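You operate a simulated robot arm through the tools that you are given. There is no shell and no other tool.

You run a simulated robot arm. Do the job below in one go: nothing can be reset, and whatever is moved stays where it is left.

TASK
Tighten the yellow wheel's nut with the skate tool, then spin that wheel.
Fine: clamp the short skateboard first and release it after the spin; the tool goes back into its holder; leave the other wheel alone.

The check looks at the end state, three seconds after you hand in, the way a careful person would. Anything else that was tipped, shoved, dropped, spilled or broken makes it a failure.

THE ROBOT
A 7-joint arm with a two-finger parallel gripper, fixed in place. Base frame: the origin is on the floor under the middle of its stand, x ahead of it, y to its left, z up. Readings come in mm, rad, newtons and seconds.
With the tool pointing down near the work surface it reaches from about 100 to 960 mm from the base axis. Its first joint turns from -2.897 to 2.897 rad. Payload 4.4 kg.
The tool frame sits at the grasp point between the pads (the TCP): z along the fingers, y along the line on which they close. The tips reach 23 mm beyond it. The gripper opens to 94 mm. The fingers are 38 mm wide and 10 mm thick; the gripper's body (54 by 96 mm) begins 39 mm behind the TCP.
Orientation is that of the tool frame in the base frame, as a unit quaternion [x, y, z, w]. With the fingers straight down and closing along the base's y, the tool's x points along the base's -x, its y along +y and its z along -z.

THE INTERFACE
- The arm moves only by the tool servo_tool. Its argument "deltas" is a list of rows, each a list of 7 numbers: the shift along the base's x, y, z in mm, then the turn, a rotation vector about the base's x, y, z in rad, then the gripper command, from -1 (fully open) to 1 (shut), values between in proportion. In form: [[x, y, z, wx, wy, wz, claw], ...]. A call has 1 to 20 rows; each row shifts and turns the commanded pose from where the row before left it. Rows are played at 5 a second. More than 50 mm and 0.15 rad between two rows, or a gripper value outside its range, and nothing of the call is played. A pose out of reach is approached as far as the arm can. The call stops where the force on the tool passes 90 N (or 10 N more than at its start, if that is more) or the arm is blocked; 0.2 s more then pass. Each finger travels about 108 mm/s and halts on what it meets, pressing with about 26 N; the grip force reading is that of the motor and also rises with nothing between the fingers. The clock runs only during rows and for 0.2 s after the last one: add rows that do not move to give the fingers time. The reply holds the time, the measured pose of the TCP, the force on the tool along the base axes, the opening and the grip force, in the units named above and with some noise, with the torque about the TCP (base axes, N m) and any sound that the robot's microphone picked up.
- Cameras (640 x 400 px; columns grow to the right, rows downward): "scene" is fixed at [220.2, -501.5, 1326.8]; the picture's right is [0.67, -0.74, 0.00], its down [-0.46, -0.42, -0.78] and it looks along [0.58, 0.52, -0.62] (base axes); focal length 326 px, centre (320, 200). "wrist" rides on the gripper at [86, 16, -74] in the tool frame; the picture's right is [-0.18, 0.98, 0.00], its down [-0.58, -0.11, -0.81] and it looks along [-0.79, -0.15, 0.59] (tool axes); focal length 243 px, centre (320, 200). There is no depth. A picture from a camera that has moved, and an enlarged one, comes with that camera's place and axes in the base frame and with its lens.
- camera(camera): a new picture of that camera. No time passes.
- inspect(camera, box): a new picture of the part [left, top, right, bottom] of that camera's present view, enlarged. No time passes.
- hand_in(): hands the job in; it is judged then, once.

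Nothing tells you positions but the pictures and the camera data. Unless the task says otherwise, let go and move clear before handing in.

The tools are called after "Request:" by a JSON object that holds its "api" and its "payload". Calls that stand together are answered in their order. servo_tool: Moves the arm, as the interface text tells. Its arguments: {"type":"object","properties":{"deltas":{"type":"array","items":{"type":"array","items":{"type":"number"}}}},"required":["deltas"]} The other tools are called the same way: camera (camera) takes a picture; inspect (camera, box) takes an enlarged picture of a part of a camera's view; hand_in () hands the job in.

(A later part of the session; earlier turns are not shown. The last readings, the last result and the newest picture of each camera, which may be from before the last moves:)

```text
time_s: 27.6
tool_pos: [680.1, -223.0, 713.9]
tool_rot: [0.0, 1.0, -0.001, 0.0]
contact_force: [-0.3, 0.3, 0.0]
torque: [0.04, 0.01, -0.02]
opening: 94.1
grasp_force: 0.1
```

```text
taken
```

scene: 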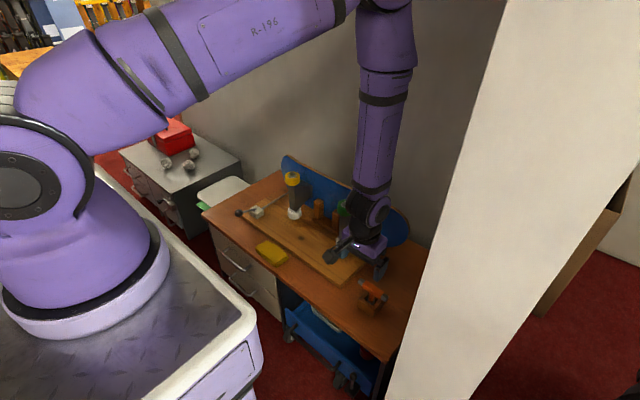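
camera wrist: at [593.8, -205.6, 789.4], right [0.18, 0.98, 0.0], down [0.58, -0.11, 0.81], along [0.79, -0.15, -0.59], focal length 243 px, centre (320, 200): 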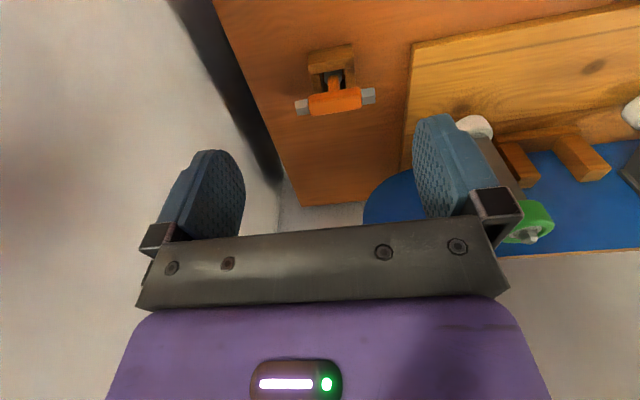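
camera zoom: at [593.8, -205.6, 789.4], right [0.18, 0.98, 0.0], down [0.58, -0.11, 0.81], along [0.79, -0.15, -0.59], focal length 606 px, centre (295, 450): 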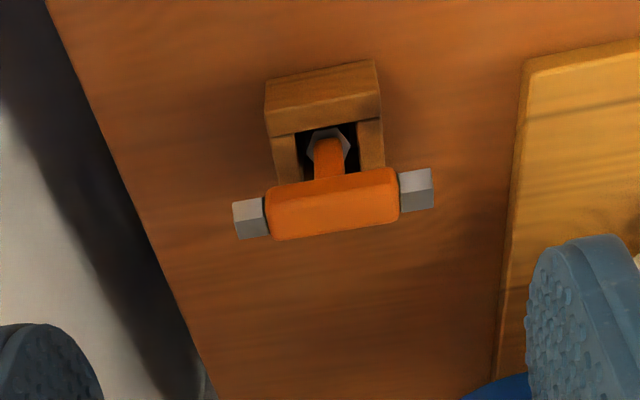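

The crossbar lies along y, centred at about (765, -219, 510). I'll turn the gripper 90° counter-clockwise so it closes along x, while moving above the tool.

Request:
{"api": "servo_tool", "payload": {"deltas": [[7.7, 0.34, -6, 0, 0, 0.1428, -1], [7.7, 0.34, -6, 0, 0, 0.1428, -1], [7.7, 0.34, -6, 0, 0, 0.1428, -1], [7.7, 0.34, -6, 0, 0, 0.1428, -1], [7.7, 0.34, -6, 0, 0, 0.1428, -1], [7.7, 0.34, -6, 0, 0, 0.1428, -1], [7.7, 0.34, -6, 0, 0, 0.1428, -1], [7.7, 0.34, -6, 0, 0, 0.1428, -1], [7.7, 0.34, -6, 0, 0, 0.1428, -1], [7.7, 0.34, -6, 0, 0, 0.1428, -1], [7.7, 0.34, -6, 0, 0, 0.1428, -1], [0, 0, 0, 0, 0, 0, -1], [0, 0, 0, 0, 0, 0, -1]]}}

Request:
{"api": "camera", "payload": {"camera": "wrist"}}

Request:
{"api": "inspect", "payload": {"camera": "scene", "box": [320, 220, 420, 320]}}

```text
time_s: 30.4
tool_pos: [765.3, -220.1, 648.4]
tool_rot: [0.707, -0.707, 0.0, 0.0]
contact_force: [-0.4, -0.8, 1.1]
torque: [0.0, -0.01, 0.02]
opening: 93.9
grasp_force: 0.0
```

```text
taken
camera wrist: at [748.7, -304.8, 723.5], right [-0.98, 0.18, 0.0], down [0.11, 0.58, 0.81], along [0.15, 0.79, -0.59], focal length 243 px, centre (320, 200)
```

wrist: 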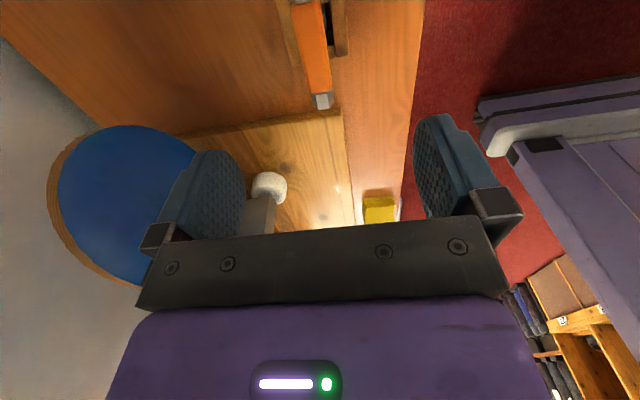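

```text
4.00 times, centred on (370, 270) of scene
camera zoom: at [220.2, -501.5, 1326.8], right [0.67, -0.74, 0.0], down [-0.46, -0.42, -0.78], along [0.58, 0.52, -0.62], focal length 1305 px, centre (120, -80)
```

zoom: 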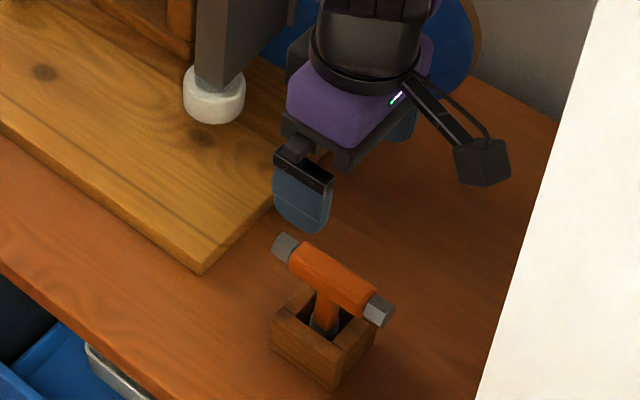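

Request:
{"api": "servo_tool", "payload": {"deltas": [[1, 0.3, -29, 0, 0, 0, -1], [1, 0.3, -29, 0, 0, 0, -1], [1, 0.3, -28, 0, 0, 0, -1], [0, 0, 0, 0, 0, 0, -1], [0, 0, 0, 0, 0, 0, -1]]}}

Request:
{"api": "camera", "payload": {"camera": "wrist"}}

Request:
{"api": "inspect", "payload": {"camera": "scene", "box": [320, 220, 420, 320]}}

```text
time_s: 31.6
tool_pos: [769.1, -218.2, 562.3]
tool_rot: [0.707, -0.707, 0.0, 0.0]
contact_force: [0.1, 0.4, -0.7]
torque: [0.0, 0.03, -0.04]
opening: 93.8
grasp_force: 0.0
```

```text
taken
camera wrist: at [752.3, -303.7, 637.1], right [-0.98, 0.18, 0.0], down [0.11, 0.58, 0.81], along [0.15, 0.79, -0.59], focal length 243 px, centre (320, 200)
```

wrist: 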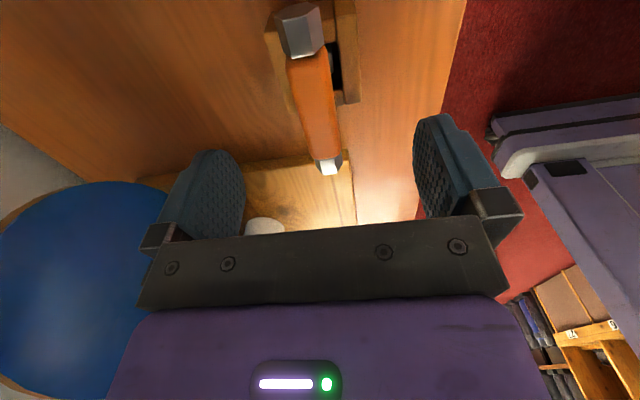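

```text
4.00 times, centred on (370, 270) of scene
camera zoom: at [220.2, -501.5, 1326.8], right [0.67, -0.74, 0.0], down [-0.46, -0.42, -0.78], along [0.58, 0.52, -0.62], focal length 1305 px, centre (120, -80)
```

zoom: 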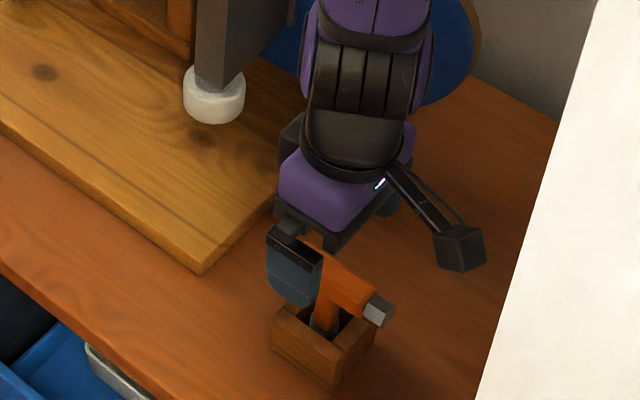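

The bar sits between the open fingers at x≈768, y≈-220. I'll lower and close on it.

Request:
{"api": "servo_tool", "payload": {"deltas": [[-0.4, -0.8, -18, 0, 0, 0, -1], [-0.3, -0.8, -18, 0, 0, 0, -1], [0, 0, -15, 0, 0, 0, -1], [0, 0, 0, 0, 0, 0, -1], [0, 0, 0, 0, 0, 0, 0.1]]}}

Request:
{"api": "camera", "payload": {"camera": "wrist"}}

Request:
{"api": "inspect", "payload": {"camera": "scene", "box": [340, 250, 400, 310]}}

```text
time_s: 32.8
tool_pos: [766.9, -218.8, 510.9]
tool_rot: [0.707, -0.707, 0.0, 0.001]
contact_force: [0.2, -0.4, 0.7]
torque: [0.02, 0.0, -0.01]
opening: 41.8
grasp_force: 0.1
```

```text
taken
camera wrist: at [750.8, -305.2, 586.2], right [-0.98, 0.18, 0.0], down [0.11, 0.58, 0.81], along [0.15, 0.79, -0.59], focal length 243 px, centre (320, 200)
```

wrist: 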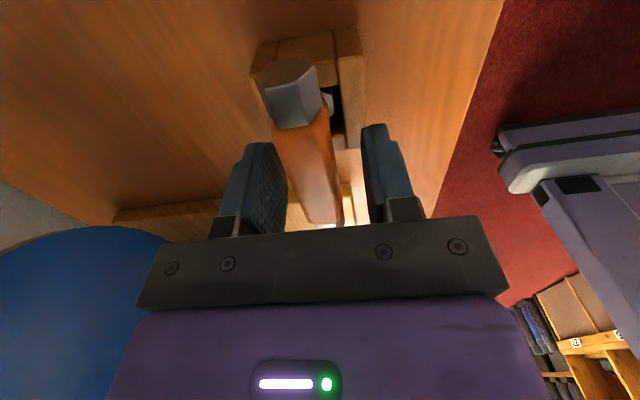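

```text
6.67 times, centred on (370, 280) of scene
camera zoom: at [220.2, -501.5, 1326.8], right [0.67, -0.74, 0.0], down [-0.46, -0.42, -0.78], along [0.58, 0.52, -0.62], focal length 2176 px, centre (-13, -333)
```

zoom: 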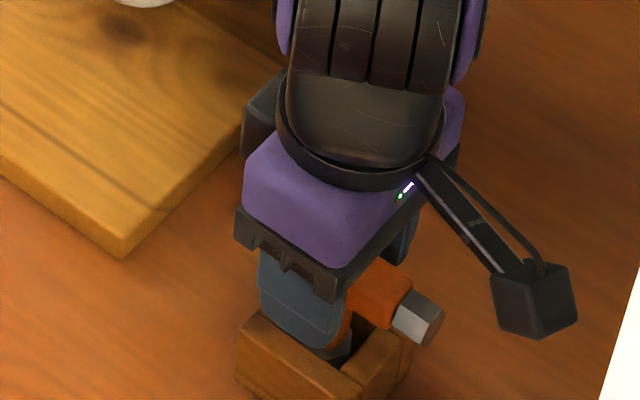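

Request:
{"api": "servo_tool", "payload": {"deltas": [[2.5, 0, 0, 0, 0, 0, 0.1], [0, 0, 0, 0, 0, 0, 0.25], [0, 0, 0, 0, 0, 0, 0.25]]}}

Request:
{"api": "inspect", "payload": {"camera": "wrist", "box": [220, 40, 440, 240]}}

```text
time_s: 33.6
tool_pos: [770.3, -219.2, 510.8]
tool_rot: [0.708, -0.707, 0.0, 0.0]
contact_force: [0.1, 1.0, -0.4]
torque: [0.0, 0.04, 0.02]
opening: 35.2
grasp_force: 0.0
```

```text
2.00 times, centred on (330, 140) of wrist
camera zoom: at [753.3, -305.1, 586.2], right [-0.98, 0.18, 0.0], down [0.11, 0.58, 0.81], along [0.15, 0.79, -0.59], focal length 485 px, centre (300, 320)
```

zoom: 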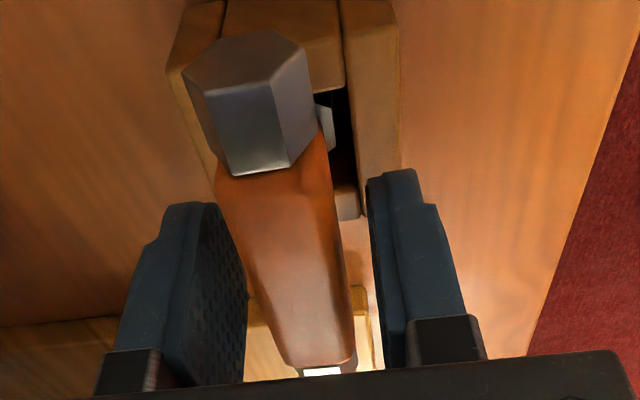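

The bar is centred to within about 1 mm, so I'll close the gripper.

Request:
{"api": "servo_tool", "payload": {"deltas": [[-0.8, 0, 0, 0, 0, 0, 0.45], [0, 0, 0, 0, 0, 0, 0.7], [0, 0, 0, 0, 0, 0, 0.7], [0, 0, 0, 0, 0, 0, 0.7]]}}

Request:
{"api": "inspect", "payload": {"camera": "wrist", "box": [220, 40, 440, 240]}}

Request:
{"api": "inspect", "payload": {"camera": "scene", "box": [340, 250, 400, 310]}}

```text
time_s: 34.6
tool_pos: [768.9, -218.8, 511.4]
tool_rot: [-0.707, 0.707, 0.0, -0.001]
contact_force: [-0.6, -0.6, 0.3]
torque: [0.0, 0.0, -0.03]
opening: 21.7
grasp_force: 25.9
```

```text
2.00 times, centred on (330, 140) of wrist
camera zoom: at [752.4, -305.3, 586.3], right [-0.98, 0.18, 0.0], down [0.11, 0.58, 0.81], along [0.15, 0.79, -0.59], focal length 485 px, centre (300, 320)
```

zoom: 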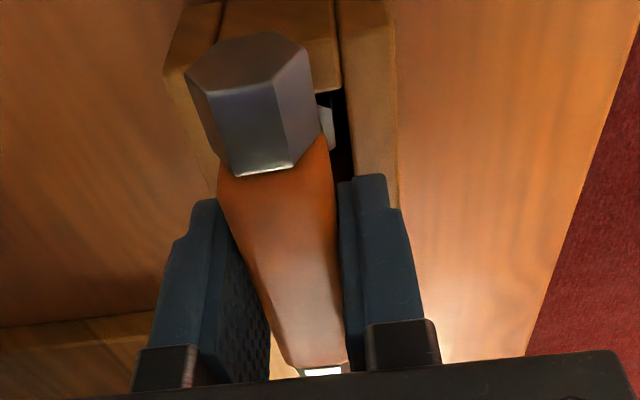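

```text
6.67 times, centred on (370, 280) of scene
camera zoom: at [220.2, -501.5, 1326.8], right [0.67, -0.74, 0.0], down [-0.46, -0.42, -0.78], along [0.58, 0.52, -0.62], focal length 2176 px, centre (-13, -333)
```

zoom: 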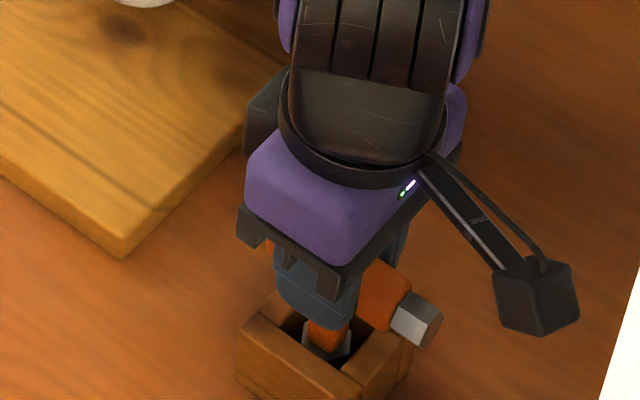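

The tool is gripped at an opening of 21.7 mm with no side force (pose 768.9, -218.8, 511.4, which I'll remember for putting it back). I'll lift it straight up.

Request:
{"api": "servo_tool", "payload": {"deltas": [[0, 0, 8, 0, 0, 0, 0.8], [0, 0, 10, 0, 0, 0, 0.8], [0, 0, 15, 0, 0, 0, 0.8], [0, 0, 20, 0, 0, 0, 0.8], [0, 0, 25, 0, 0, 0, 0.8], [0, 0, 30, 0, 0, 0, 0.8], [0, 0, 30, 0, 0, 0, 0.8], [0, 0, 0, 0, 0, 0, 0.8]]}}

Request:
{"api": "camera", "payload": {"camera": "wrist"}}

Request:
{"api": "inspect", "payload": {"camera": "scene", "box": [320, 200, 440, 320]}}

```text
time_s: 36.4
tool_pos: [769.3, -219.3, 648.5]
tool_rot: [-0.707, 0.707, 0.0, 0.0]
contact_force: [0.3, 0.5, -0.9]
torque: [-0.02, 0.04, 0.03]
opening: 21.6
grasp_force: 26.3
```

```text
taken
camera wrist: at [752.5, -304.2, 724.1], right [-0.98, 0.18, 0.0], down [0.11, 0.58, 0.81], along [0.15, 0.79, -0.59], focal length 243 px, centre (320, 200)
```

wrist: 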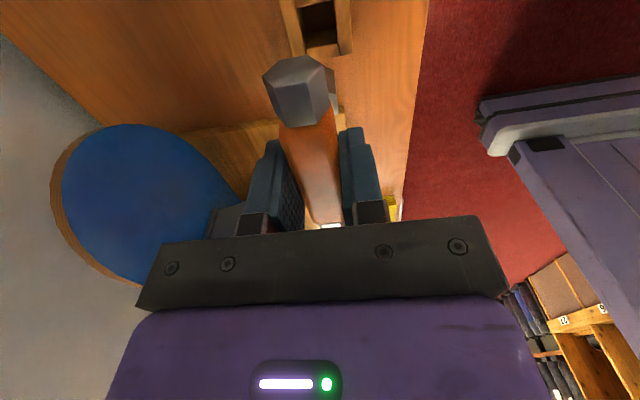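

```text
3.33 times, centred on (380, 260) of scene
camera zoom: at [220.2, -501.5, 1326.8], right [0.67, -0.74, 0.0], down [-0.46, -0.42, -0.78], along [0.58, 0.52, -0.62], focal length 1088 px, centre (120, 0)
```

zoom: 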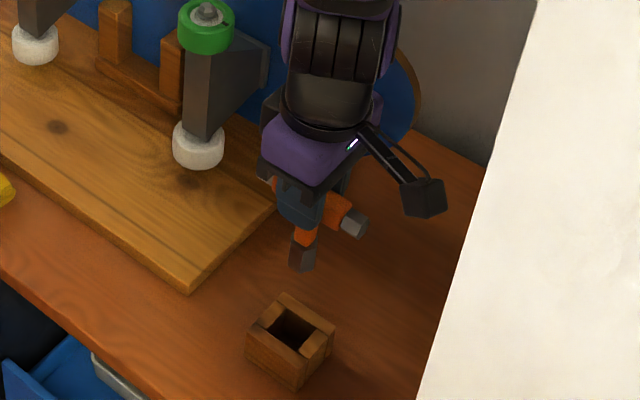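

The tool is out of the holder; its socket end hangs about 85–95 mm below the TCP. I'll raise it and carry it over to hover above the yellow wheel's nut.

Request:
{"api": "servo_tool", "payload": {"deltas": [[0, 0, 45, 0, 0, 0, 0.8], [0, 0, 45, 0, 0, 0, 0.8], [0, 0, 45, 0, 0, 0, 0.8], [0, 0, 45, 0, 0, 0, 0.8], [10.3, 41.3, 0, 0, 0, 0, 0.8], [10.3, 41.3, 0, 0, 0, 0, 0.8], [10.3, 41.3, 0, 0, 0, 0, 0.8], [10.3, 41.3, 0, 0, 0, 0, 0.8], [10.3, 41.3, 0, 0, 0, 0, 0.8], [10.3, 41.3, 0, 0, 0, 0, 0.8], [10.3, 41.3, 0, 0, 0, 0, 0.8], [10.3, 41.3, 0, 0, 0, 0, 0.8], [10.3, 41.3, 0, 0, 0, 0, 0.8], [10.3, 41.3, 0, 0, 0, 0, 0.8], [10.3, 41.3, 0, 0, 0, 0, 0.8], [0, 0, 0, 0, 0, 0, 0.8], [0, 0, 0, 0, 0, 0, 0.8]]}}

Request:
{"api": "camera", "payload": {"camera": "wrist"}}

Request:
{"api": "camera", "payload": {"camera": "scene"}}

```text
time_s: 40.0
tool_pos: [883.3, 235.2, 828.3]
tool_rot: [-0.707, 0.707, 0.0, 0.0]
contact_force: [0.4, -0.6, -1.7]
torque: [0.03, -0.01, 0.0]
opening: 21.7
grasp_force: 26.0
```

```text
taken
camera wrist: at [866.2, 149.0, 903.8], right [-0.98, 0.18, 0.0], down [0.11, 0.58, 0.81], along [0.15, 0.79, -0.59], focal length 243 px, centre (320, 200)
```

wrist: 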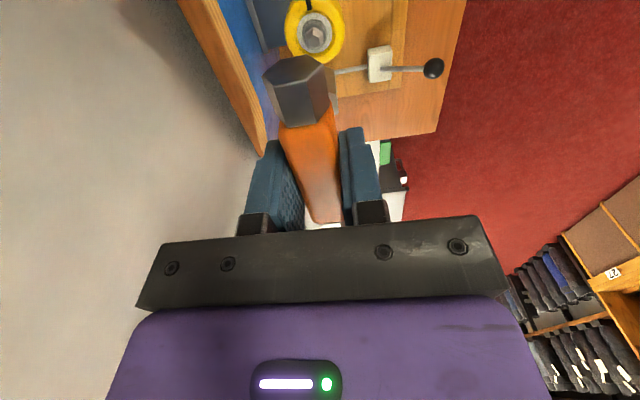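

```text
taken
```

scene: 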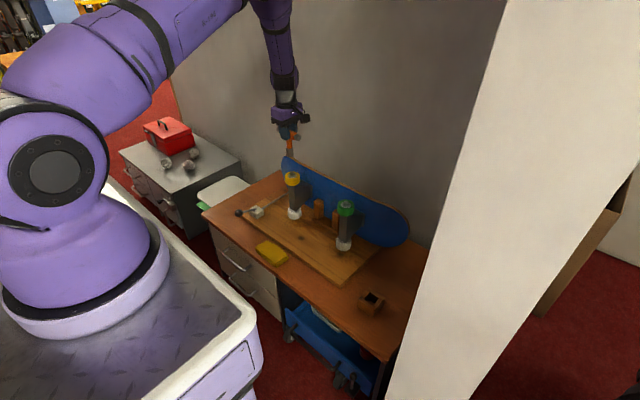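

Request:
{"api": "inspect", "payload": {"camera": "wrist", "box": [270, 0, 370, 80]}}

Request:
{"api": "inspect", "payload": {"camera": "scene", "box": [255, 110, 335, 210]}}

```text
5.00 times, centred on (320, 40) of wrist
camera zoom: at [866.2, 149.0, 903.8], right [-0.98, 0.18, 0.0], down [0.11, 0.58, 0.81], along [0.15, 0.79, -0.59], focal length 1213 px, centre (320, 1000)
```

zoom: 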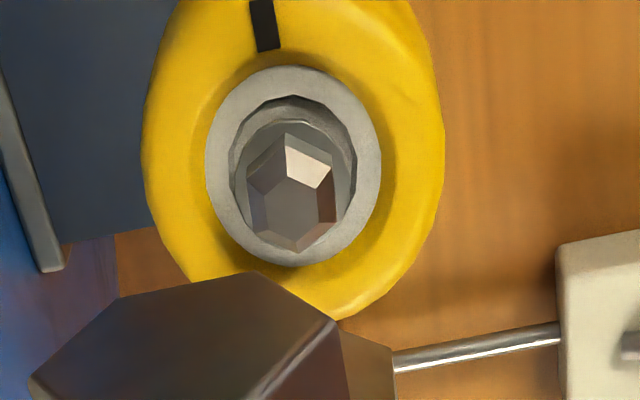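

```text
4.00 times, centred on (295, 160) of scene
camera zoom: at [220.2, -501.5, 1326.8], right [0.67, -0.74, 0.0], down [-0.46, -0.42, -0.78], along [0.58, 0.52, -0.62], focal length 1305 px, centre (420, 360)
```

zoom: 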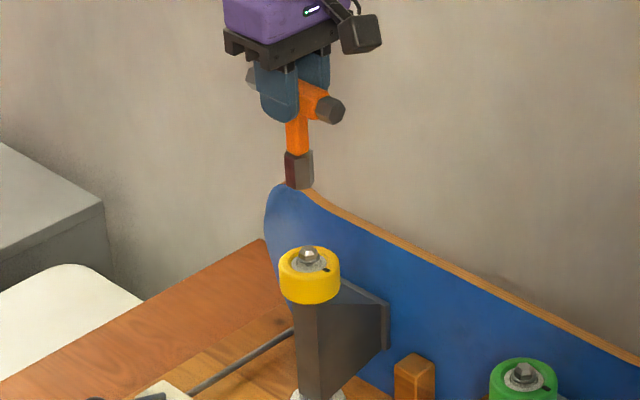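

I'll zoom in further to measure the nut against the shaft tip precisely.

Request:
{"api": "inspect", "payload": {"camera": "scene", "box": [280, 140, 316, 185]}}

Request:
{"api": "inspect", "payload": {"camera": "wrist", "box": [295, 8, 345, 58]}}

```text
8.89 times, centred on (298, 162) of scene
camera zoom: at [220.2, -501.5, 1326.8], right [0.67, -0.74, 0.0], down [-0.46, -0.42, -0.78], along [0.58, 0.52, -0.62], focal length 2901 px, centre (516, 533)
```

zoom: 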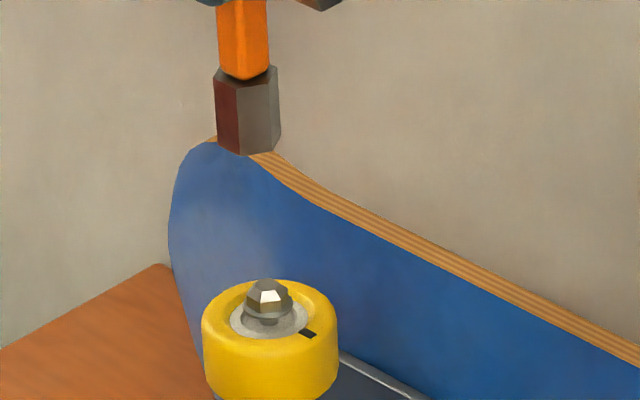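

```text
8.00 times, centred on (320, 33) of wrist
camera zoom: at [866.2, 149.0, 903.8], right [-0.98, 0.18, 0.0], down [0.11, 0.58, 0.81], along [0.15, 0.79, -0.59], focal length 1941 px, centre (320, 1536)
```

zoom: 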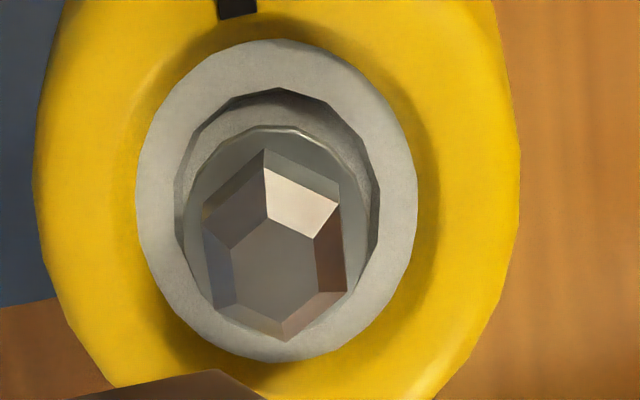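

The nut sits about 4 mm further in +x and 1 mm in -y from the shaft axis, and its hex is about 3° clockwise from the tool's. I'll correct for both and lower to just above the nut.

Request:
{"api": "servo_tool", "payload": {"deltas": [[2.1, -0.6, 0, 0, 0, -0.025, 0.8], [2.1, -0.6, 0, 0, 0, -0.025, 0.8], [0, 0, -15, 0, 0, 0, 0.8], [0, 0, -15, 0, 0, 0, 0.8], [0, 0, -10, 0, 0, 0, 0.8], [0, 0, 0, 0, 0, 0, 0.8], [0, 0, 0, 0, 0, 0, 0.8]]}}

Request:
{"api": "inspect", "payload": {"camera": "scene", "box": [275, 150, 311, 195]}}

Request:
{"api": "inspect", "payload": {"camera": "wrist", "box": [270, 0, 370, 80]}}

```text
time_s: 41.6
tool_pos: [886.4, 234.0, 790.0]
tool_rot: [-0.689, 0.725, 0.0, 0.0]
contact_force: [-0.3, -0.3, -1.4]
torque: [0.02, 0.03, -0.05]
opening: 22.0
grasp_force: 25.7
```

```text
8.89 times, centred on (293, 172) of scene
camera zoom: at [220.2, -501.5, 1326.8], right [0.67, -0.74, 0.0], down [-0.46, -0.42, -0.78], along [0.58, 0.52, -0.62], focal length 2901 px, centre (560, 444)
```

zoom: 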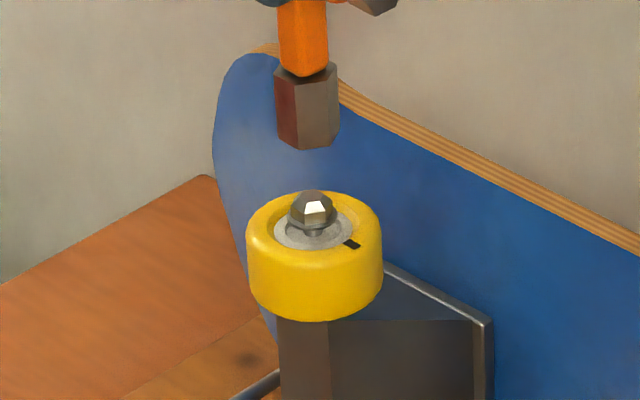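

```text
5.00 times, centred on (320, 40) of wrist
camera zoom: at [866.1, 148.7, 864.2], right [-0.97, 0.23, 0.0], down [0.14, 0.57, 0.81], along [0.19, 0.78, -0.59], focal length 1213 px, centre (320, 1000)
```

zoom: 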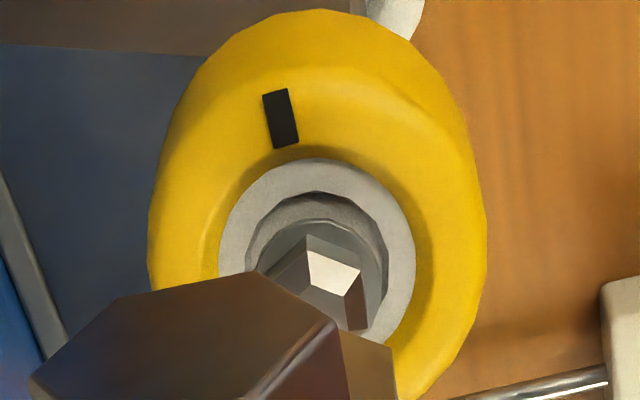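

The alignment looks within about 1 mm. I'll nudge slightly and lower carefully, watching for contact (expected near TCP z ≈ 756).

Request:
{"api": "servo_tool", "payload": {"deltas": [[0.6, 0.4, -10, 0, 0, 0, 0.8], [0, 0, -10, 0, 0, 0, 0.8], [0, 0, -6, 0, 0, 0, 0.8], [0, 0, 0, 0, 0, 0, 0.8]]}}

Request:
{"api": "inspect", "payload": {"camera": "scene", "box": [275, 150, 311, 195]}}

```text
time_s: 42.6
tool_pos: [885.7, 233.2, 764.2]
tool_rot: [-0.689, 0.725, 0.0, 0.0]
contact_force: [0.3, 0.2, -1.7]
torque: [0.0, -0.02, 0.0]
opening: 21.6
grasp_force: 26.2
```

```text
8.89 times, centred on (293, 172) of scene
camera zoom: at [220.2, -501.5, 1326.8], right [0.67, -0.74, 0.0], down [-0.46, -0.42, -0.78], along [0.58, 0.52, -0.62], focal length 2901 px, centre (560, 444)
```

zoom: 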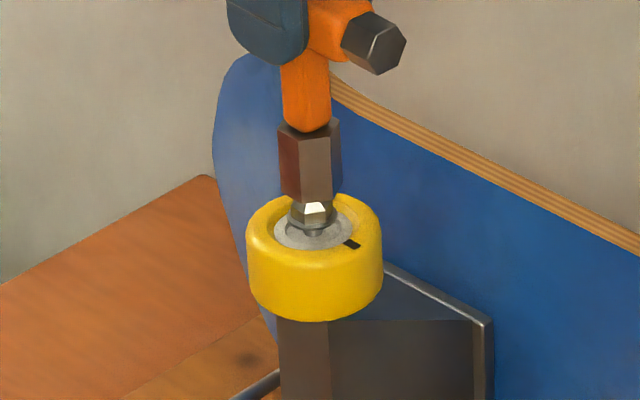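

Request:
{"api": "servo_tool", "payload": {"deltas": [[0.3, 0.2, -3, 0, 0, 0, 0.8], [0, 0, -3, 0, 0, 0, 0.8], [0, 0, 0, 0, 0, 0, 0.8]]}}

Request:
{"api": "inspect", "payload": {"camera": "scene", "box": [280, 160, 304, 190]}}

```text
time_s: 43.4
tool_pos: [886.1, 233.7, 757.0]
tool_rot: [-0.689, 0.725, 0.0, 0.0]
contact_force: [0.2, 0.4, -2.0]
torque: [0.02, -0.03, 0.0]
opening: 21.7
grasp_force: 26.0
```

```text
13.33 times, centred on (292, 175) of scene
camera zoom: at [220.2, -501.5, 1326.8], right [0.67, -0.74, 0.0], down [-0.46, -0.42, -0.78], along [0.58, 0.52, -0.62], focal length 4351 px, centre (693, 533)
```

zoom: 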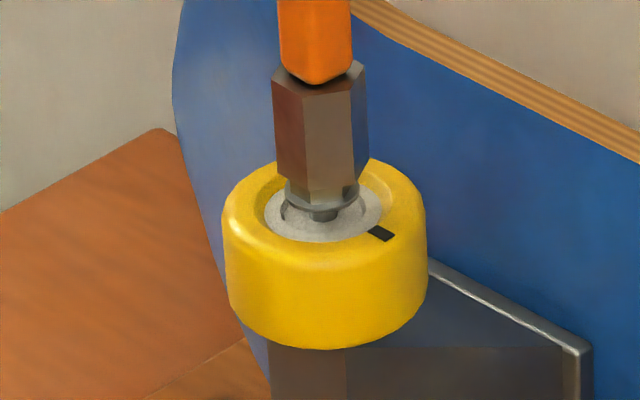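

Request:
{"api": "servo_tool", "payload": {"deltas": [[0, 0, -2, 0, 0, 0, 0.8], [0, 0, -2, 0, 0, 0, 0.8], [0, 0, 0, 0, 0, 0, 0.8]]}}

Request:
{"api": "inspect", "payload": {"camera": "scene", "box": [280, 160, 304, 190]}}

```text
time_s: 44.2
tool_pos: [887.0, 234.0, 753.6]
tool_rot: [-0.689, 0.724, 0.001, 0.0]
contact_force: [2.1, 6.6, -0.2]
torque: [0.62, -0.25, -0.03]
opening: 21.7
grasp_force: 25.5
```

```text
13.33 times, centred on (292, 175) of scene
camera zoom: at [220.2, -501.5, 1326.8], right [0.67, -0.74, 0.0], down [-0.46, -0.42, -0.78], along [0.58, 0.52, -0.62], focal length 4351 px, centre (693, 533)
```

zoom: 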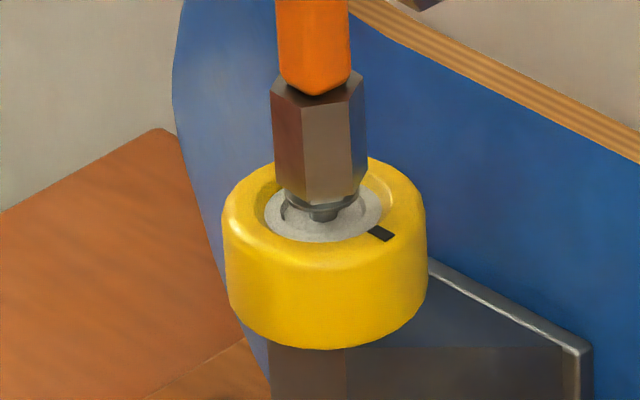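

Light contact: the nut pushes the socket toward +y and a little +x. I'll shift that way to centre the socket.

Request:
{"api": "servo_tool", "payload": {"deltas": [[0.4, 1.0, 0, 0, 0, 0, 0.8], [0, 0, 0, 0, 0, 0, 0.8]]}}

Request:
{"api": "servo_tool", "payload": {"deltas": [[0, 0, -1.5, 0, 0, 0, 0.8], [0, 0, 0, 0, 0, 0, 0.8]]}}

```text
time_s: 44.8
tool_pos: [886.7, 235.3, 753.0]
tool_rot: [-0.689, 0.725, 0.001, 0.0]
contact_force: [0.6, 4.1, 0.4]
torque: [0.35, 0.02, 0.01]
opening: 22.0
grasp_force: 26.4
```

```text
time_s: 45.4
tool_pos: [887.9, 235.1, 751.8]
tool_rot: [-0.688, 0.725, 0.001, -0.001]
contact_force: [-2.6, 1.4, -0.2]
torque: [0.18, 0.15, -0.03]
opening: 21.8
grasp_force: 25.6
```

Request:
{"api": "servo_tool", "payload": {"deltas": [[-0.2, 0.3, -1.5, 0, 0, 0, 0.8], [0, 0, -1.5, 0, 0, 0, 0.8], [0, 0, 0, 0, 0, 0, 0.8]]}}

Request:
{"api": "inspect", "payload": {"camera": "scene", "box": [280, 160, 304, 190]}}

```text
time_s: 46.2
tool_pos: [887.9, 235.0, 748.9]
tool_rot: [-0.689, 0.725, 0.0, -0.001]
contact_force: [-0.4, 0.0, -0.1]
torque: [-0.01, 0.02, -0.01]
opening: 22.0
grasp_force: 25.9
```

```text
13.33 times, centred on (292, 175) of scene
camera zoom: at [220.2, -501.5, 1326.8], right [0.67, -0.74, 0.0], down [-0.46, -0.42, -0.78], along [0.58, 0.52, -0.62], focal length 4351 px, centre (693, 533)
```

zoom: 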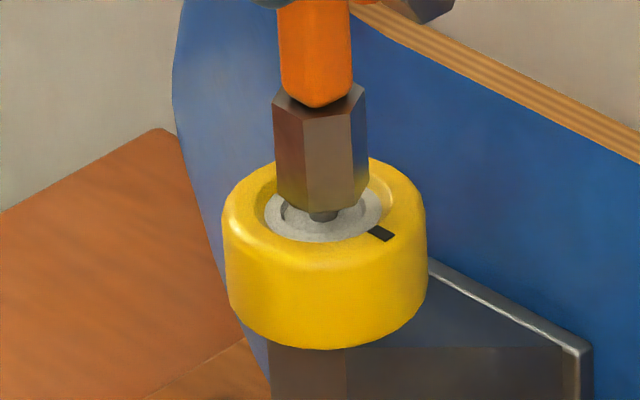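

Request:
{"api": "servo_tool", "payload": {"deltas": [[0, 0, -1.5, 0, 0, 0, 0.8], [0, 0, -1.5, 0, 0, 0, 0.8], [0, 0, 0, 0, 0, 0, 0.8]]}}

Request:
{"api": "inspect", "payload": {"camera": "scene", "box": [280, 160, 304, 190]}}

```text
time_s: 47.0
tool_pos: [886.7, 236.0, 746.9]
tool_rot: [-0.689, 0.725, 0.0, 0.001]
contact_force: [-2.7, -2.3, 25.2]
torque: [-0.09, 0.09, -0.02]
opening: 22.0
grasp_force: 25.6
```

```text
13.33 times, centred on (292, 175) of scene
camera zoom: at [220.2, -501.5, 1326.8], right [0.67, -0.74, 0.0], down [-0.46, -0.42, -0.78], along [0.58, 0.52, -0.62], focal length 4351 px, centre (693, 533)
```

zoom: 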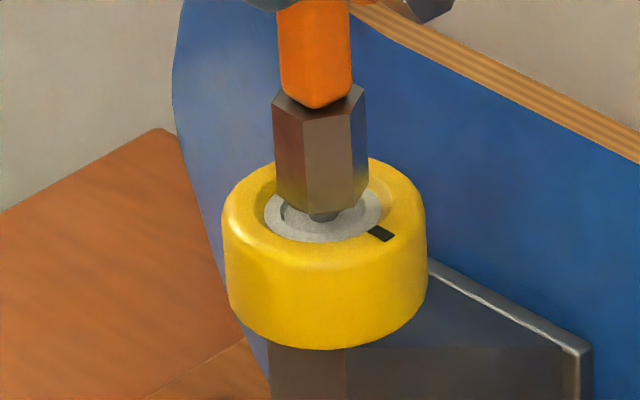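

The socket is seated on the nut (25 N down). I'll ease the pressure a little and begin turning clockwise, watching the torque.

Request:
{"api": "servo_tool", "payload": {"deltas": [[0, 0, 0.7, 0, 0, -0.08, 0.9], [0, 0, 0, 0, 0, -0.08, 0.9], [0, 0, 0, 0, 0, -0.08, 0.9], [0, 0, 0, 0, 0, 0, 0.9]]}}

Request:
{"api": "inspect", "payload": {"camera": "scene", "box": [280, 150, 304, 190]}}

```text
time_s: 48.0
tool_pos: [886.9, 235.5, 746.0]
tool_rot: [-0.597, 0.802, 0.0, -0.002]
contact_force: [-0.4, 0.2, -0.3]
torque: [-0.08, 0.01, -0.03]
opening: 21.6
grasp_force: 26.0
```

```text
10.00 times, centred on (292, 170) of scene
camera zoom: at [220.2, -501.5, 1326.8], right [0.67, -0.74, 0.0], down [-0.46, -0.42, -0.78], along [0.58, 0.52, -0.62], focal length 3264 px, centre (600, 500)
```

zoom: 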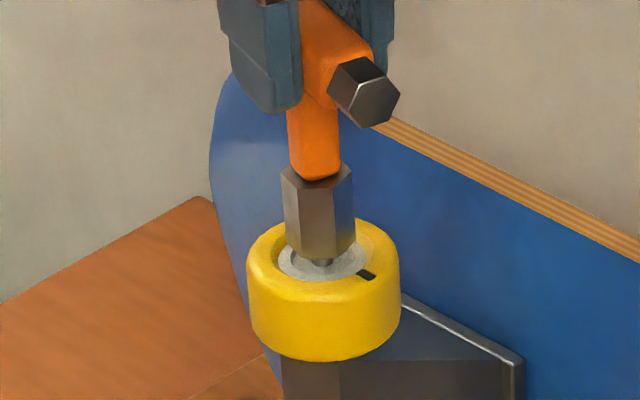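

Almost no torque so far, so the nut turns freely. I'll continue clockwise with light downward follow.

Request:
{"api": "servo_tool", "payload": {"deltas": [[0, 0, -0.2, 0, 0, -0.1, 0.9], [0, 0, -0.2, 0, 0, -0.1, 0.9], [0, 0, -0.2, 0, 0, -0.1, 0.9], [0, 0, -0.2, 0, 0, -0.1, 0.9], [0, 0, 0, 0, 0, 0, 0.9]]}}

Request:
{"api": "inspect", "payload": {"camera": "scene", "box": [280, 150, 304, 190]}}

```text
time_s: 49.2
tool_pos: [886.8, 235.1, 745.6]
tool_rot: [-0.426, 0.905, 0.0, -0.001]
contact_force: [-6.5, -7.4, -3.6]
torque: [-0.59, 0.5, 0.0]
opening: 21.6
grasp_force: 25.7
```

```text
10.00 times, centred on (292, 170) of scene
camera zoom: at [220.2, -501.5, 1326.8], right [0.67, -0.74, 0.0], down [-0.46, -0.42, -0.78], along [0.58, 0.52, -0.62], focal length 3264 px, centre (600, 500)
```

zoom: 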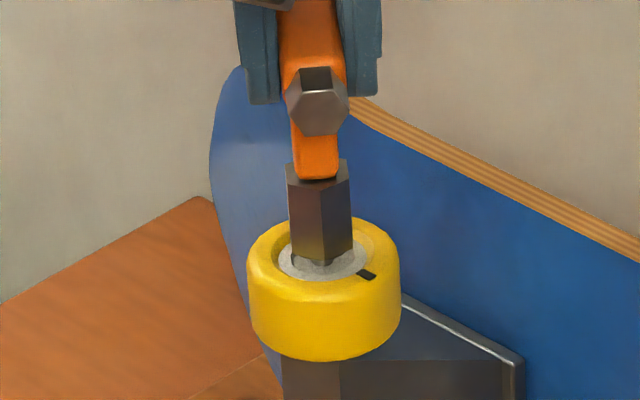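

Request:
{"api": "servo_tool", "payload": {"deltas": [[-0.8, -1.0, 0, 0, 0, -0.1, 0.9], [0, 0, -0.2, 0, 0, -0.1, 0.9], [0, 0, -0.2, 0, 0, -0.1, 0.9], [0, 0, -0.2, 0, 0, -0.1, 0.9], [0, 0, 0, 0, 0, 0, 0.9]]}}

Request:
{"api": "inspect", "payload": {"camera": "scene", "box": [280, 150, 304, 190]}}

```text
time_s: 50.4
tool_pos: [886.1, 233.7, 745.2]
tool_rot: [-0.237, 0.971, 0.0, 0.0]
contact_force: [-0.9, 0.4, -4.7]
torque: [-0.02, 0.1, 0.01]
opening: 22.0
grasp_force: 26.0
```

```text
10.00 times, centred on (292, 170) of scene
camera zoom: at [220.2, -501.5, 1326.8], right [0.67, -0.74, 0.0], down [-0.46, -0.42, -0.78], along [0.58, 0.52, -0.62], focal length 3264 px, centre (600, 500)
```

zoom: 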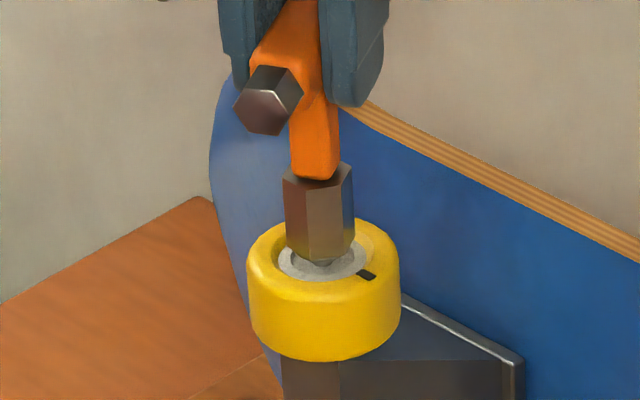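

Request:
{"api": "servo_tool", "payload": {"deltas": [[0, 0, -0.4, 0, 0, -0.1, 0.9], [0, 0, -0.3, 0, 0, -0.1, 0.9], [0, 0, -0.3, 0, 0, -0.1, 0.9], [0, 0, -0.3, 0, 0, -0.1, 0.9], [0, 0, 0, 0, 0, 0, 0.9]]}}

Request:
{"api": "inspect", "payload": {"camera": "scene", "box": [280, 150, 304, 190]}}

Request:
{"api": "camera", "payload": {"camera": "wrist"}}

```text
time_s: 51.6
tool_pos: [887.5, 236.0, 744.3]
tool_rot: [-0.04, 0.999, 0.001, 0.001]
contact_force: [1.4, 2.1, 3.0]
torque: [0.15, -0.12, 0.03]
opening: 21.4
grasp_force: 26.1
```

```text
10.00 times, centred on (292, 170) of scene
camera zoom: at [220.2, -501.5, 1326.8], right [0.67, -0.74, 0.0], down [-0.46, -0.42, -0.78], along [0.58, 0.52, -0.62], focal length 3264 px, centre (600, 500)
```

zoom: 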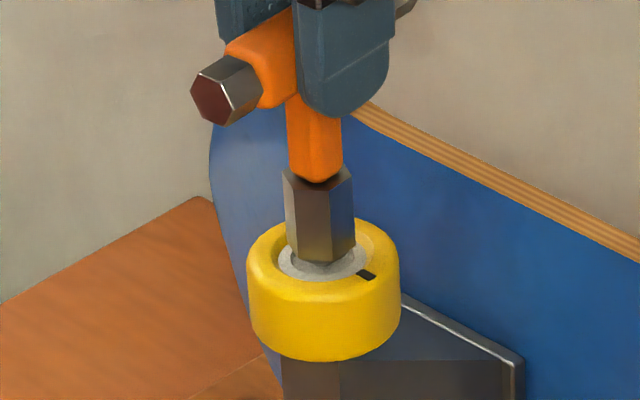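

```text
taken
camera wrist: at [799.1, 244.8, 819.3], right [0.11, 0.99, 0.0], down [0.59, -0.06, 0.81], along [0.8, -0.08, -0.59], focal length 243 px, centre (320, 200)
```

wrist: 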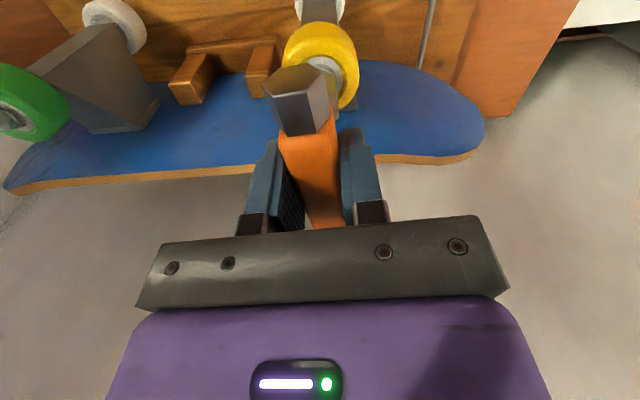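

Request:
{"api": "servo_tool", "payload": {"deltas": [[0, 0, -0.3, 0, 0, -0.1, 0.9], [0, 0, -0.3, 0, 0, -0.1, 0.9], [0, 0, -0.3, 0, 0, -0.1, 0.9], [0, 0, -0.3, 0, 0, -0.1, 0.9], [0, 0, 0, 0, 0, 0, 0.9]]}}

Request:
{"api": "servo_tool", "payload": {"deltas": [[0, 0, -0.2, 0, 0, -0.1, 0.9], [0, 0, -0.2, 0, 0, -0.1, 0.9], [0, 0, -0.2, 0, 0, -0.1, 0.9], [0, 0, -0.2, 0, 0, -0.1, 0.9], [0, 0, 0, 0, 0, 0, 0.9]]}}

Request:
{"api": "inspect", "payload": {"camera": "scene", "box": [280, 150, 304, 190]}}

```text
time_s: 52.8
tool_pos: [887.1, 234.6, 743.1]
tool_rot: [0.16, 0.987, 0.001, 0.001]
contact_force: [3.6, 5.9, 7.2]
torque: [0.28, -0.24, 0.0]
opening: 21.7
grasp_force: 25.8
```

```text
time_s: 54.0
tool_pos: [886.2, 234.1, 742.6]
tool_rot: [0.352, 0.936, 0.0, 0.0]
contact_force: [1.6, 4.4, 10.6]
torque: [0.29, 0.0, 0.01]
opening: 21.8
grasp_force: 26.0
```

```text
10.00 times, centred on (292, 170) of scene
camera zoom: at [220.2, -501.5, 1326.8], right [0.67, -0.74, 0.0], down [-0.46, -0.42, -0.78], along [0.58, 0.52, -0.62], focal length 3264 px, centre (600, 500)
```

zoom: 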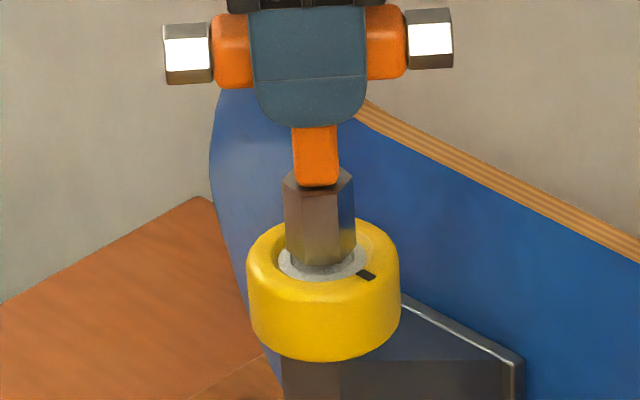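

Request:
{"api": "servo_tool", "payload": {"deltas": [[0.2, 0.6, 0, 0, 0, -0.1, 0.9], [0, 0, -0.1, 0, 0, -0.1, 0.9], [0, 0, -0.1, 0, 0, -0.1, 0.9], [0, 0, -0.1, 0, 0, -0.1, 0.9], [0, 0, 0, 0, 0, 0, 0.9]]}}

Request:
{"api": "inspect", "payload": {"camera": "scene", "box": [280, 150, 304, 190]}}

```text
time_s: 55.2
tool_pos: [887.2, 235.9, 741.2]
tool_rot: [0.531, 0.848, 0.0, 0.0]
contact_force: [1.6, 4.0, 10.0]
torque: [0.12, -0.05, 0.81]
opening: 26.8
grasp_force: 26.1
```

```text
10.00 times, centred on (292, 170) of scene
camera zoom: at [220.2, -501.5, 1326.8], right [0.67, -0.74, 0.0], down [-0.46, -0.42, -0.78], along [0.58, 0.52, -0.62], focal length 3264 px, centre (600, 500)
```

zoom: 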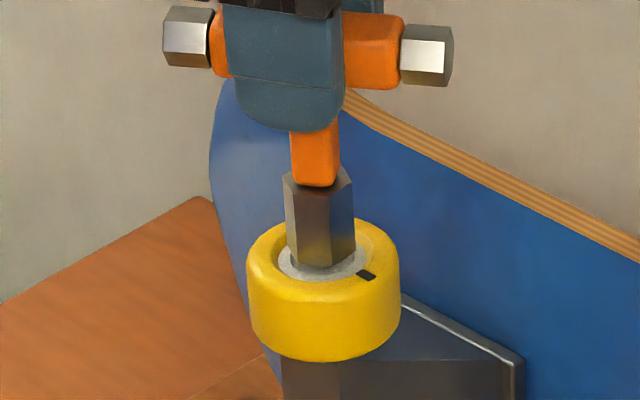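

The torque rose to 0.8 N·m and the bar stopped turning while the fingers wedged open, so the nut has come tight. I'll take a look, then press a bit further to see if it still moves.

Request:
{"api": "servo_tool", "payload": {"deltas": [[0, 0, 0, 0, 0, -0.06, 1], [0, 0, 0, 0, 0, -0.06, 1], [0, 0, 0, 0, 0, 0, 1], [0, 0, 0, 0, 0, 0, 1]]}}

Request:
{"api": "inspect", "payload": {"camera": "scene", "box": [280, 150, 304, 190]}}

Request:
{"api": "camera", "payload": {"camera": "wrist"}}

```text
time_s: 56.2
tool_pos: [887.6, 235.2, 741.5]
tool_rot: [0.581, 0.814, 0.0, 0.0]
contact_force: [2.9, 1.4, 5.1]
torque: [0.02, -0.12, 0.92]
opening: 29.8
grasp_force: 25.8
```

```text
10.00 times, centred on (292, 170) of scene
camera zoom: at [220.2, -501.5, 1326.8], right [0.67, -0.74, 0.0], down [-0.46, -0.42, -0.78], along [0.58, 0.52, -0.62], focal length 3264 px, centre (600, 500)
```

zoom: 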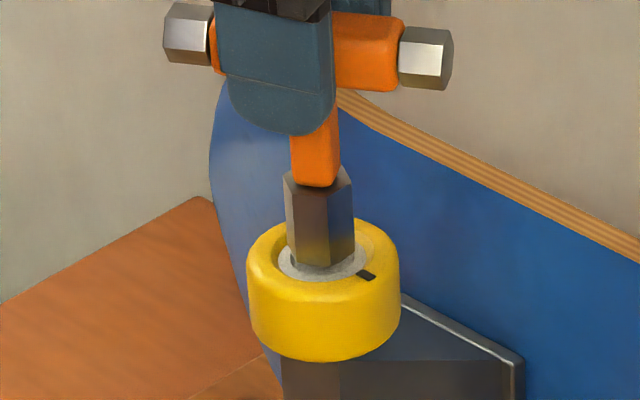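

```text
taken
camera wrist: at [873.7, 322.7, 816.4], right [0.99, 0.15, 0.0], down [0.09, -0.58, 0.81], along [0.12, -0.8, -0.59], focal length 243 px, centre (320, 200)
```

wrist: 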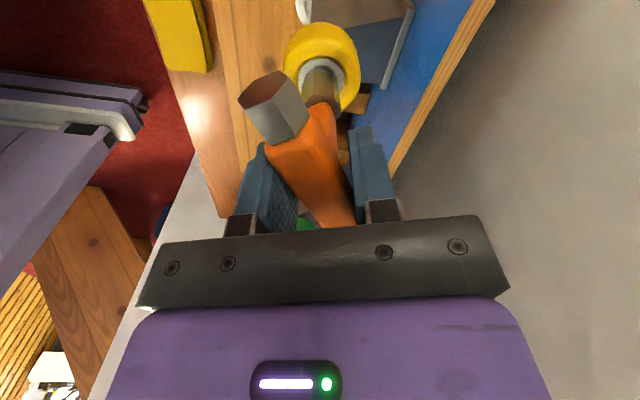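

The bar no longer moves under 0.92 N·m, so the nut is fully tightened. I'll turn the gripper back only until its pads lie flat on the bar again, without loosening the nut.

Request:
{"api": "servo_tool", "payload": {"deltas": [[0, 0, 0, 0, 0, 0.1, 1], [0, 0, 0, 0, 0, 0.1, 1], [0, 0, 0, 0, 0, 0.1, 1], [0, 0, 0, 0, 0, 0, 1]]}}

```text
time_s: 57.2
tool_pos: [887.0, 234.9, 741.7]
tool_rot: [0.452, 0.892, 0.0, 0.0]
contact_force: [4.1, 0.0, -0.3]
torque: [-0.07, -0.28, 0.07]
opening: 21.6
grasp_force: 26.4
```

The pads are flat on the bar again with no torque. I'll lift the tool straight up off the nut.

Request:
{"api": "servo_tool", "payload": {"deltas": [[0.6, 0, 2, 0, 0, 0, 1], [0, 0, 3, 0, 0, 0, 1], [0, 0, 3, 0, 0, 0, 1], [0, 0, 4, 0, 0, 0, 1], [0, 0, 5, 0, 0, 0, 1], [0, 0, 10, 0, 0, 0, 1], [0, 0, 20, 0, 0, 0, 1], [0, 0, 30, 0, 0, 0, 1], [0, 0, 0, 0, 0, 0, 1]]}}

Request:
{"api": "inspect", "payload": {"camera": "scene", "box": [275, 130, 311, 190]}}

Request:
{"api": "camera", "payload": {"camera": "wrist"}}

```text
time_s: 59.2
tool_pos: [886.4, 236.9, 819.5]
tool_rot: [0.453, 0.892, 0.001, 0.0]
contact_force: [-0.3, -0.3, -0.1]
torque: [-0.01, 0.0, -0.02]
opening: 0.1
grasp_force: 25.6
```

```text
6.67 times, centred on (293, 160) of scene
camera zoom: at [220.2, -501.5, 1326.8], right [0.67, -0.74, 0.0], down [-0.46, -0.42, -0.78], along [0.58, 0.52, -0.62], focal length 2176 px, centre (500, 467)
```

zoom: 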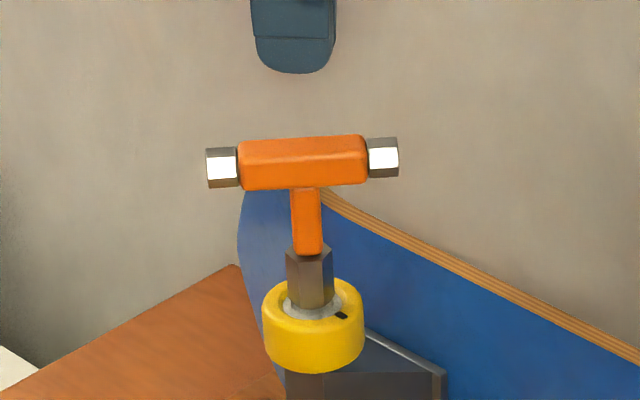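

```text
taken
camera wrist: at [849.4, 316.6, 894.1], right [0.9, 0.43, 0.0], down [0.25, -0.53, 0.81], along [0.35, -0.73, -0.59], focal length 243 px, centre (320, 200)
```

wrist: 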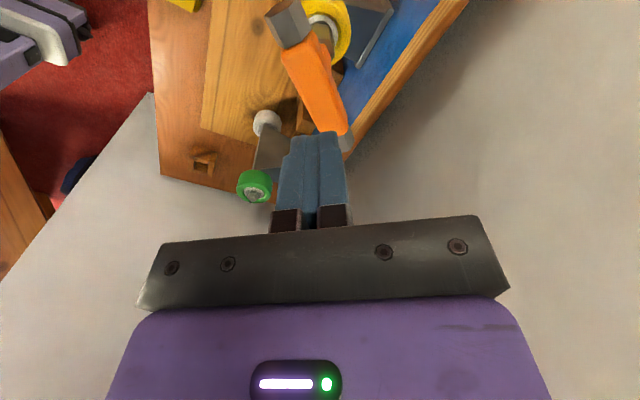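

The tool slipped out of the grip and stays standing upright on the nut. I'll open, line up with the bar (now at about -41°) and grip it again.

Request:
{"api": "servo_tool", "payload": {"deltas": [[0, 0, 0, 0, 0, 0.107, -1], [0, 0, 0, 0, 0, 0.107, -1], [0, 0, 0, 0, 0, 0, -1], [0, 0, 0, 0, 0, 0, -1]]}}

Request:
{"api": "camera", "payload": {"camera": "wrist"}}

Request:
{"api": "inspect", "payload": {"camera": "scene", "box": [275, 130, 311, 190]}}

```text
time_s: 60.2
tool_pos: [887.2, 236.1, 818.4]
tool_rot: [0.354, 0.935, 0.001, 0.0]
contact_force: [-0.1, -0.2, 0.3]
torque: [0.0, 0.0, 0.04]
opening: 94.3
grasp_force: 0.0
```

```text
taken
camera wrist: at [833.4, 305.5, 893.7], right [0.79, 0.61, 0.0], down [0.36, -0.47, 0.81], along [0.5, -0.64, -0.59], focal length 243 px, centre (320, 200)
```

wrist: 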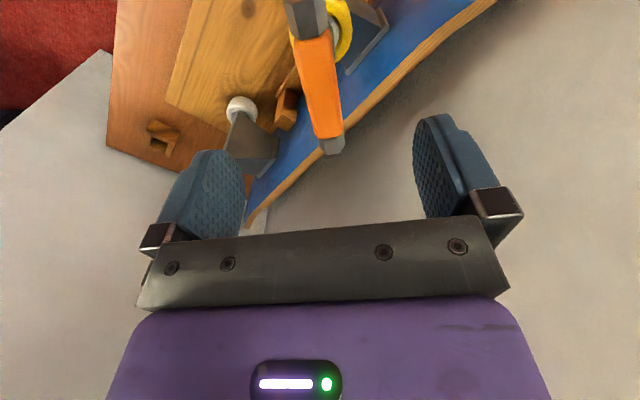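

```text
6.67 times, centred on (293, 160) of scene
camera zoom: at [220.2, -501.5, 1326.8], right [0.67, -0.74, 0.0], down [-0.46, -0.42, -0.78], along [0.58, 0.52, -0.62], focal length 2176 px, centre (500, 467)
```

zoom: 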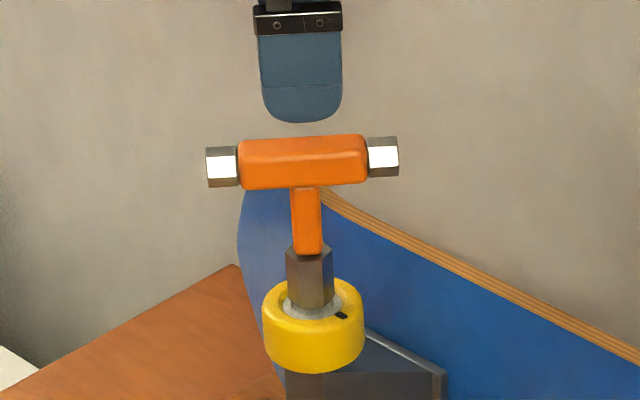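

Aligned with the bar. I'll lower around it and close again.

Request:
{"api": "servo_tool", "payload": {"deltas": [[0.4, 0.3, -25, 0, 0, 0, -1], [0, 0, -25, 0, 0, 0, -1], [0, 0, -15, 0, 0, 0, -1], [0, 0, -11, 0, 0, 0, -1], [0, 0, 0, 0, 0, 0, -1]]}}

Request:
{"api": "inspect", "payload": {"camera": "wrist", "box": [180, 0, 460, 240]}}

Request:
{"api": "inspect", "payload": {"camera": "scene", "box": [275, 130, 311, 190]}}

```text
time_s: 61.4
tool_pos: [887.1, 234.8, 743.6]
tool_rot: [0.355, 0.935, 0.0, 0.0]
contact_force: [0.1, -0.6, -0.4]
torque: [0.0, 0.04, -0.01]
opening: 93.8
grasp_force: 0.0
```

```text
1.67 times, centred on (320, 120) of wrist
camera zoom: at [833.7, 305.3, 817.8], right [0.79, 0.61, 0.0], down [0.36, -0.47, 0.81], along [0.49, -0.64, -0.59], focal length 404 px, centre (320, 333)
```

zoom: 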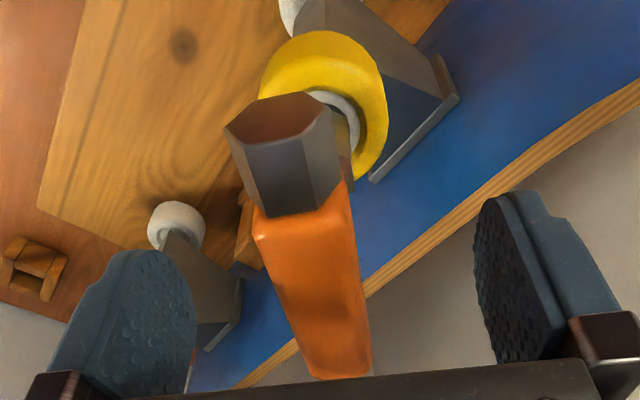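

```text
6.67 times, centred on (293, 160) of scene
camera zoom: at [220.2, -501.5, 1326.8], right [0.67, -0.74, 0.0], down [-0.46, -0.42, -0.78], along [0.58, 0.52, -0.62], focal length 2176 px, centre (500, 467)
```

zoom: 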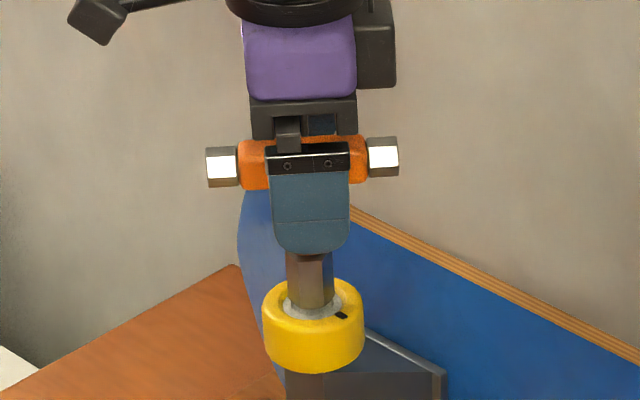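

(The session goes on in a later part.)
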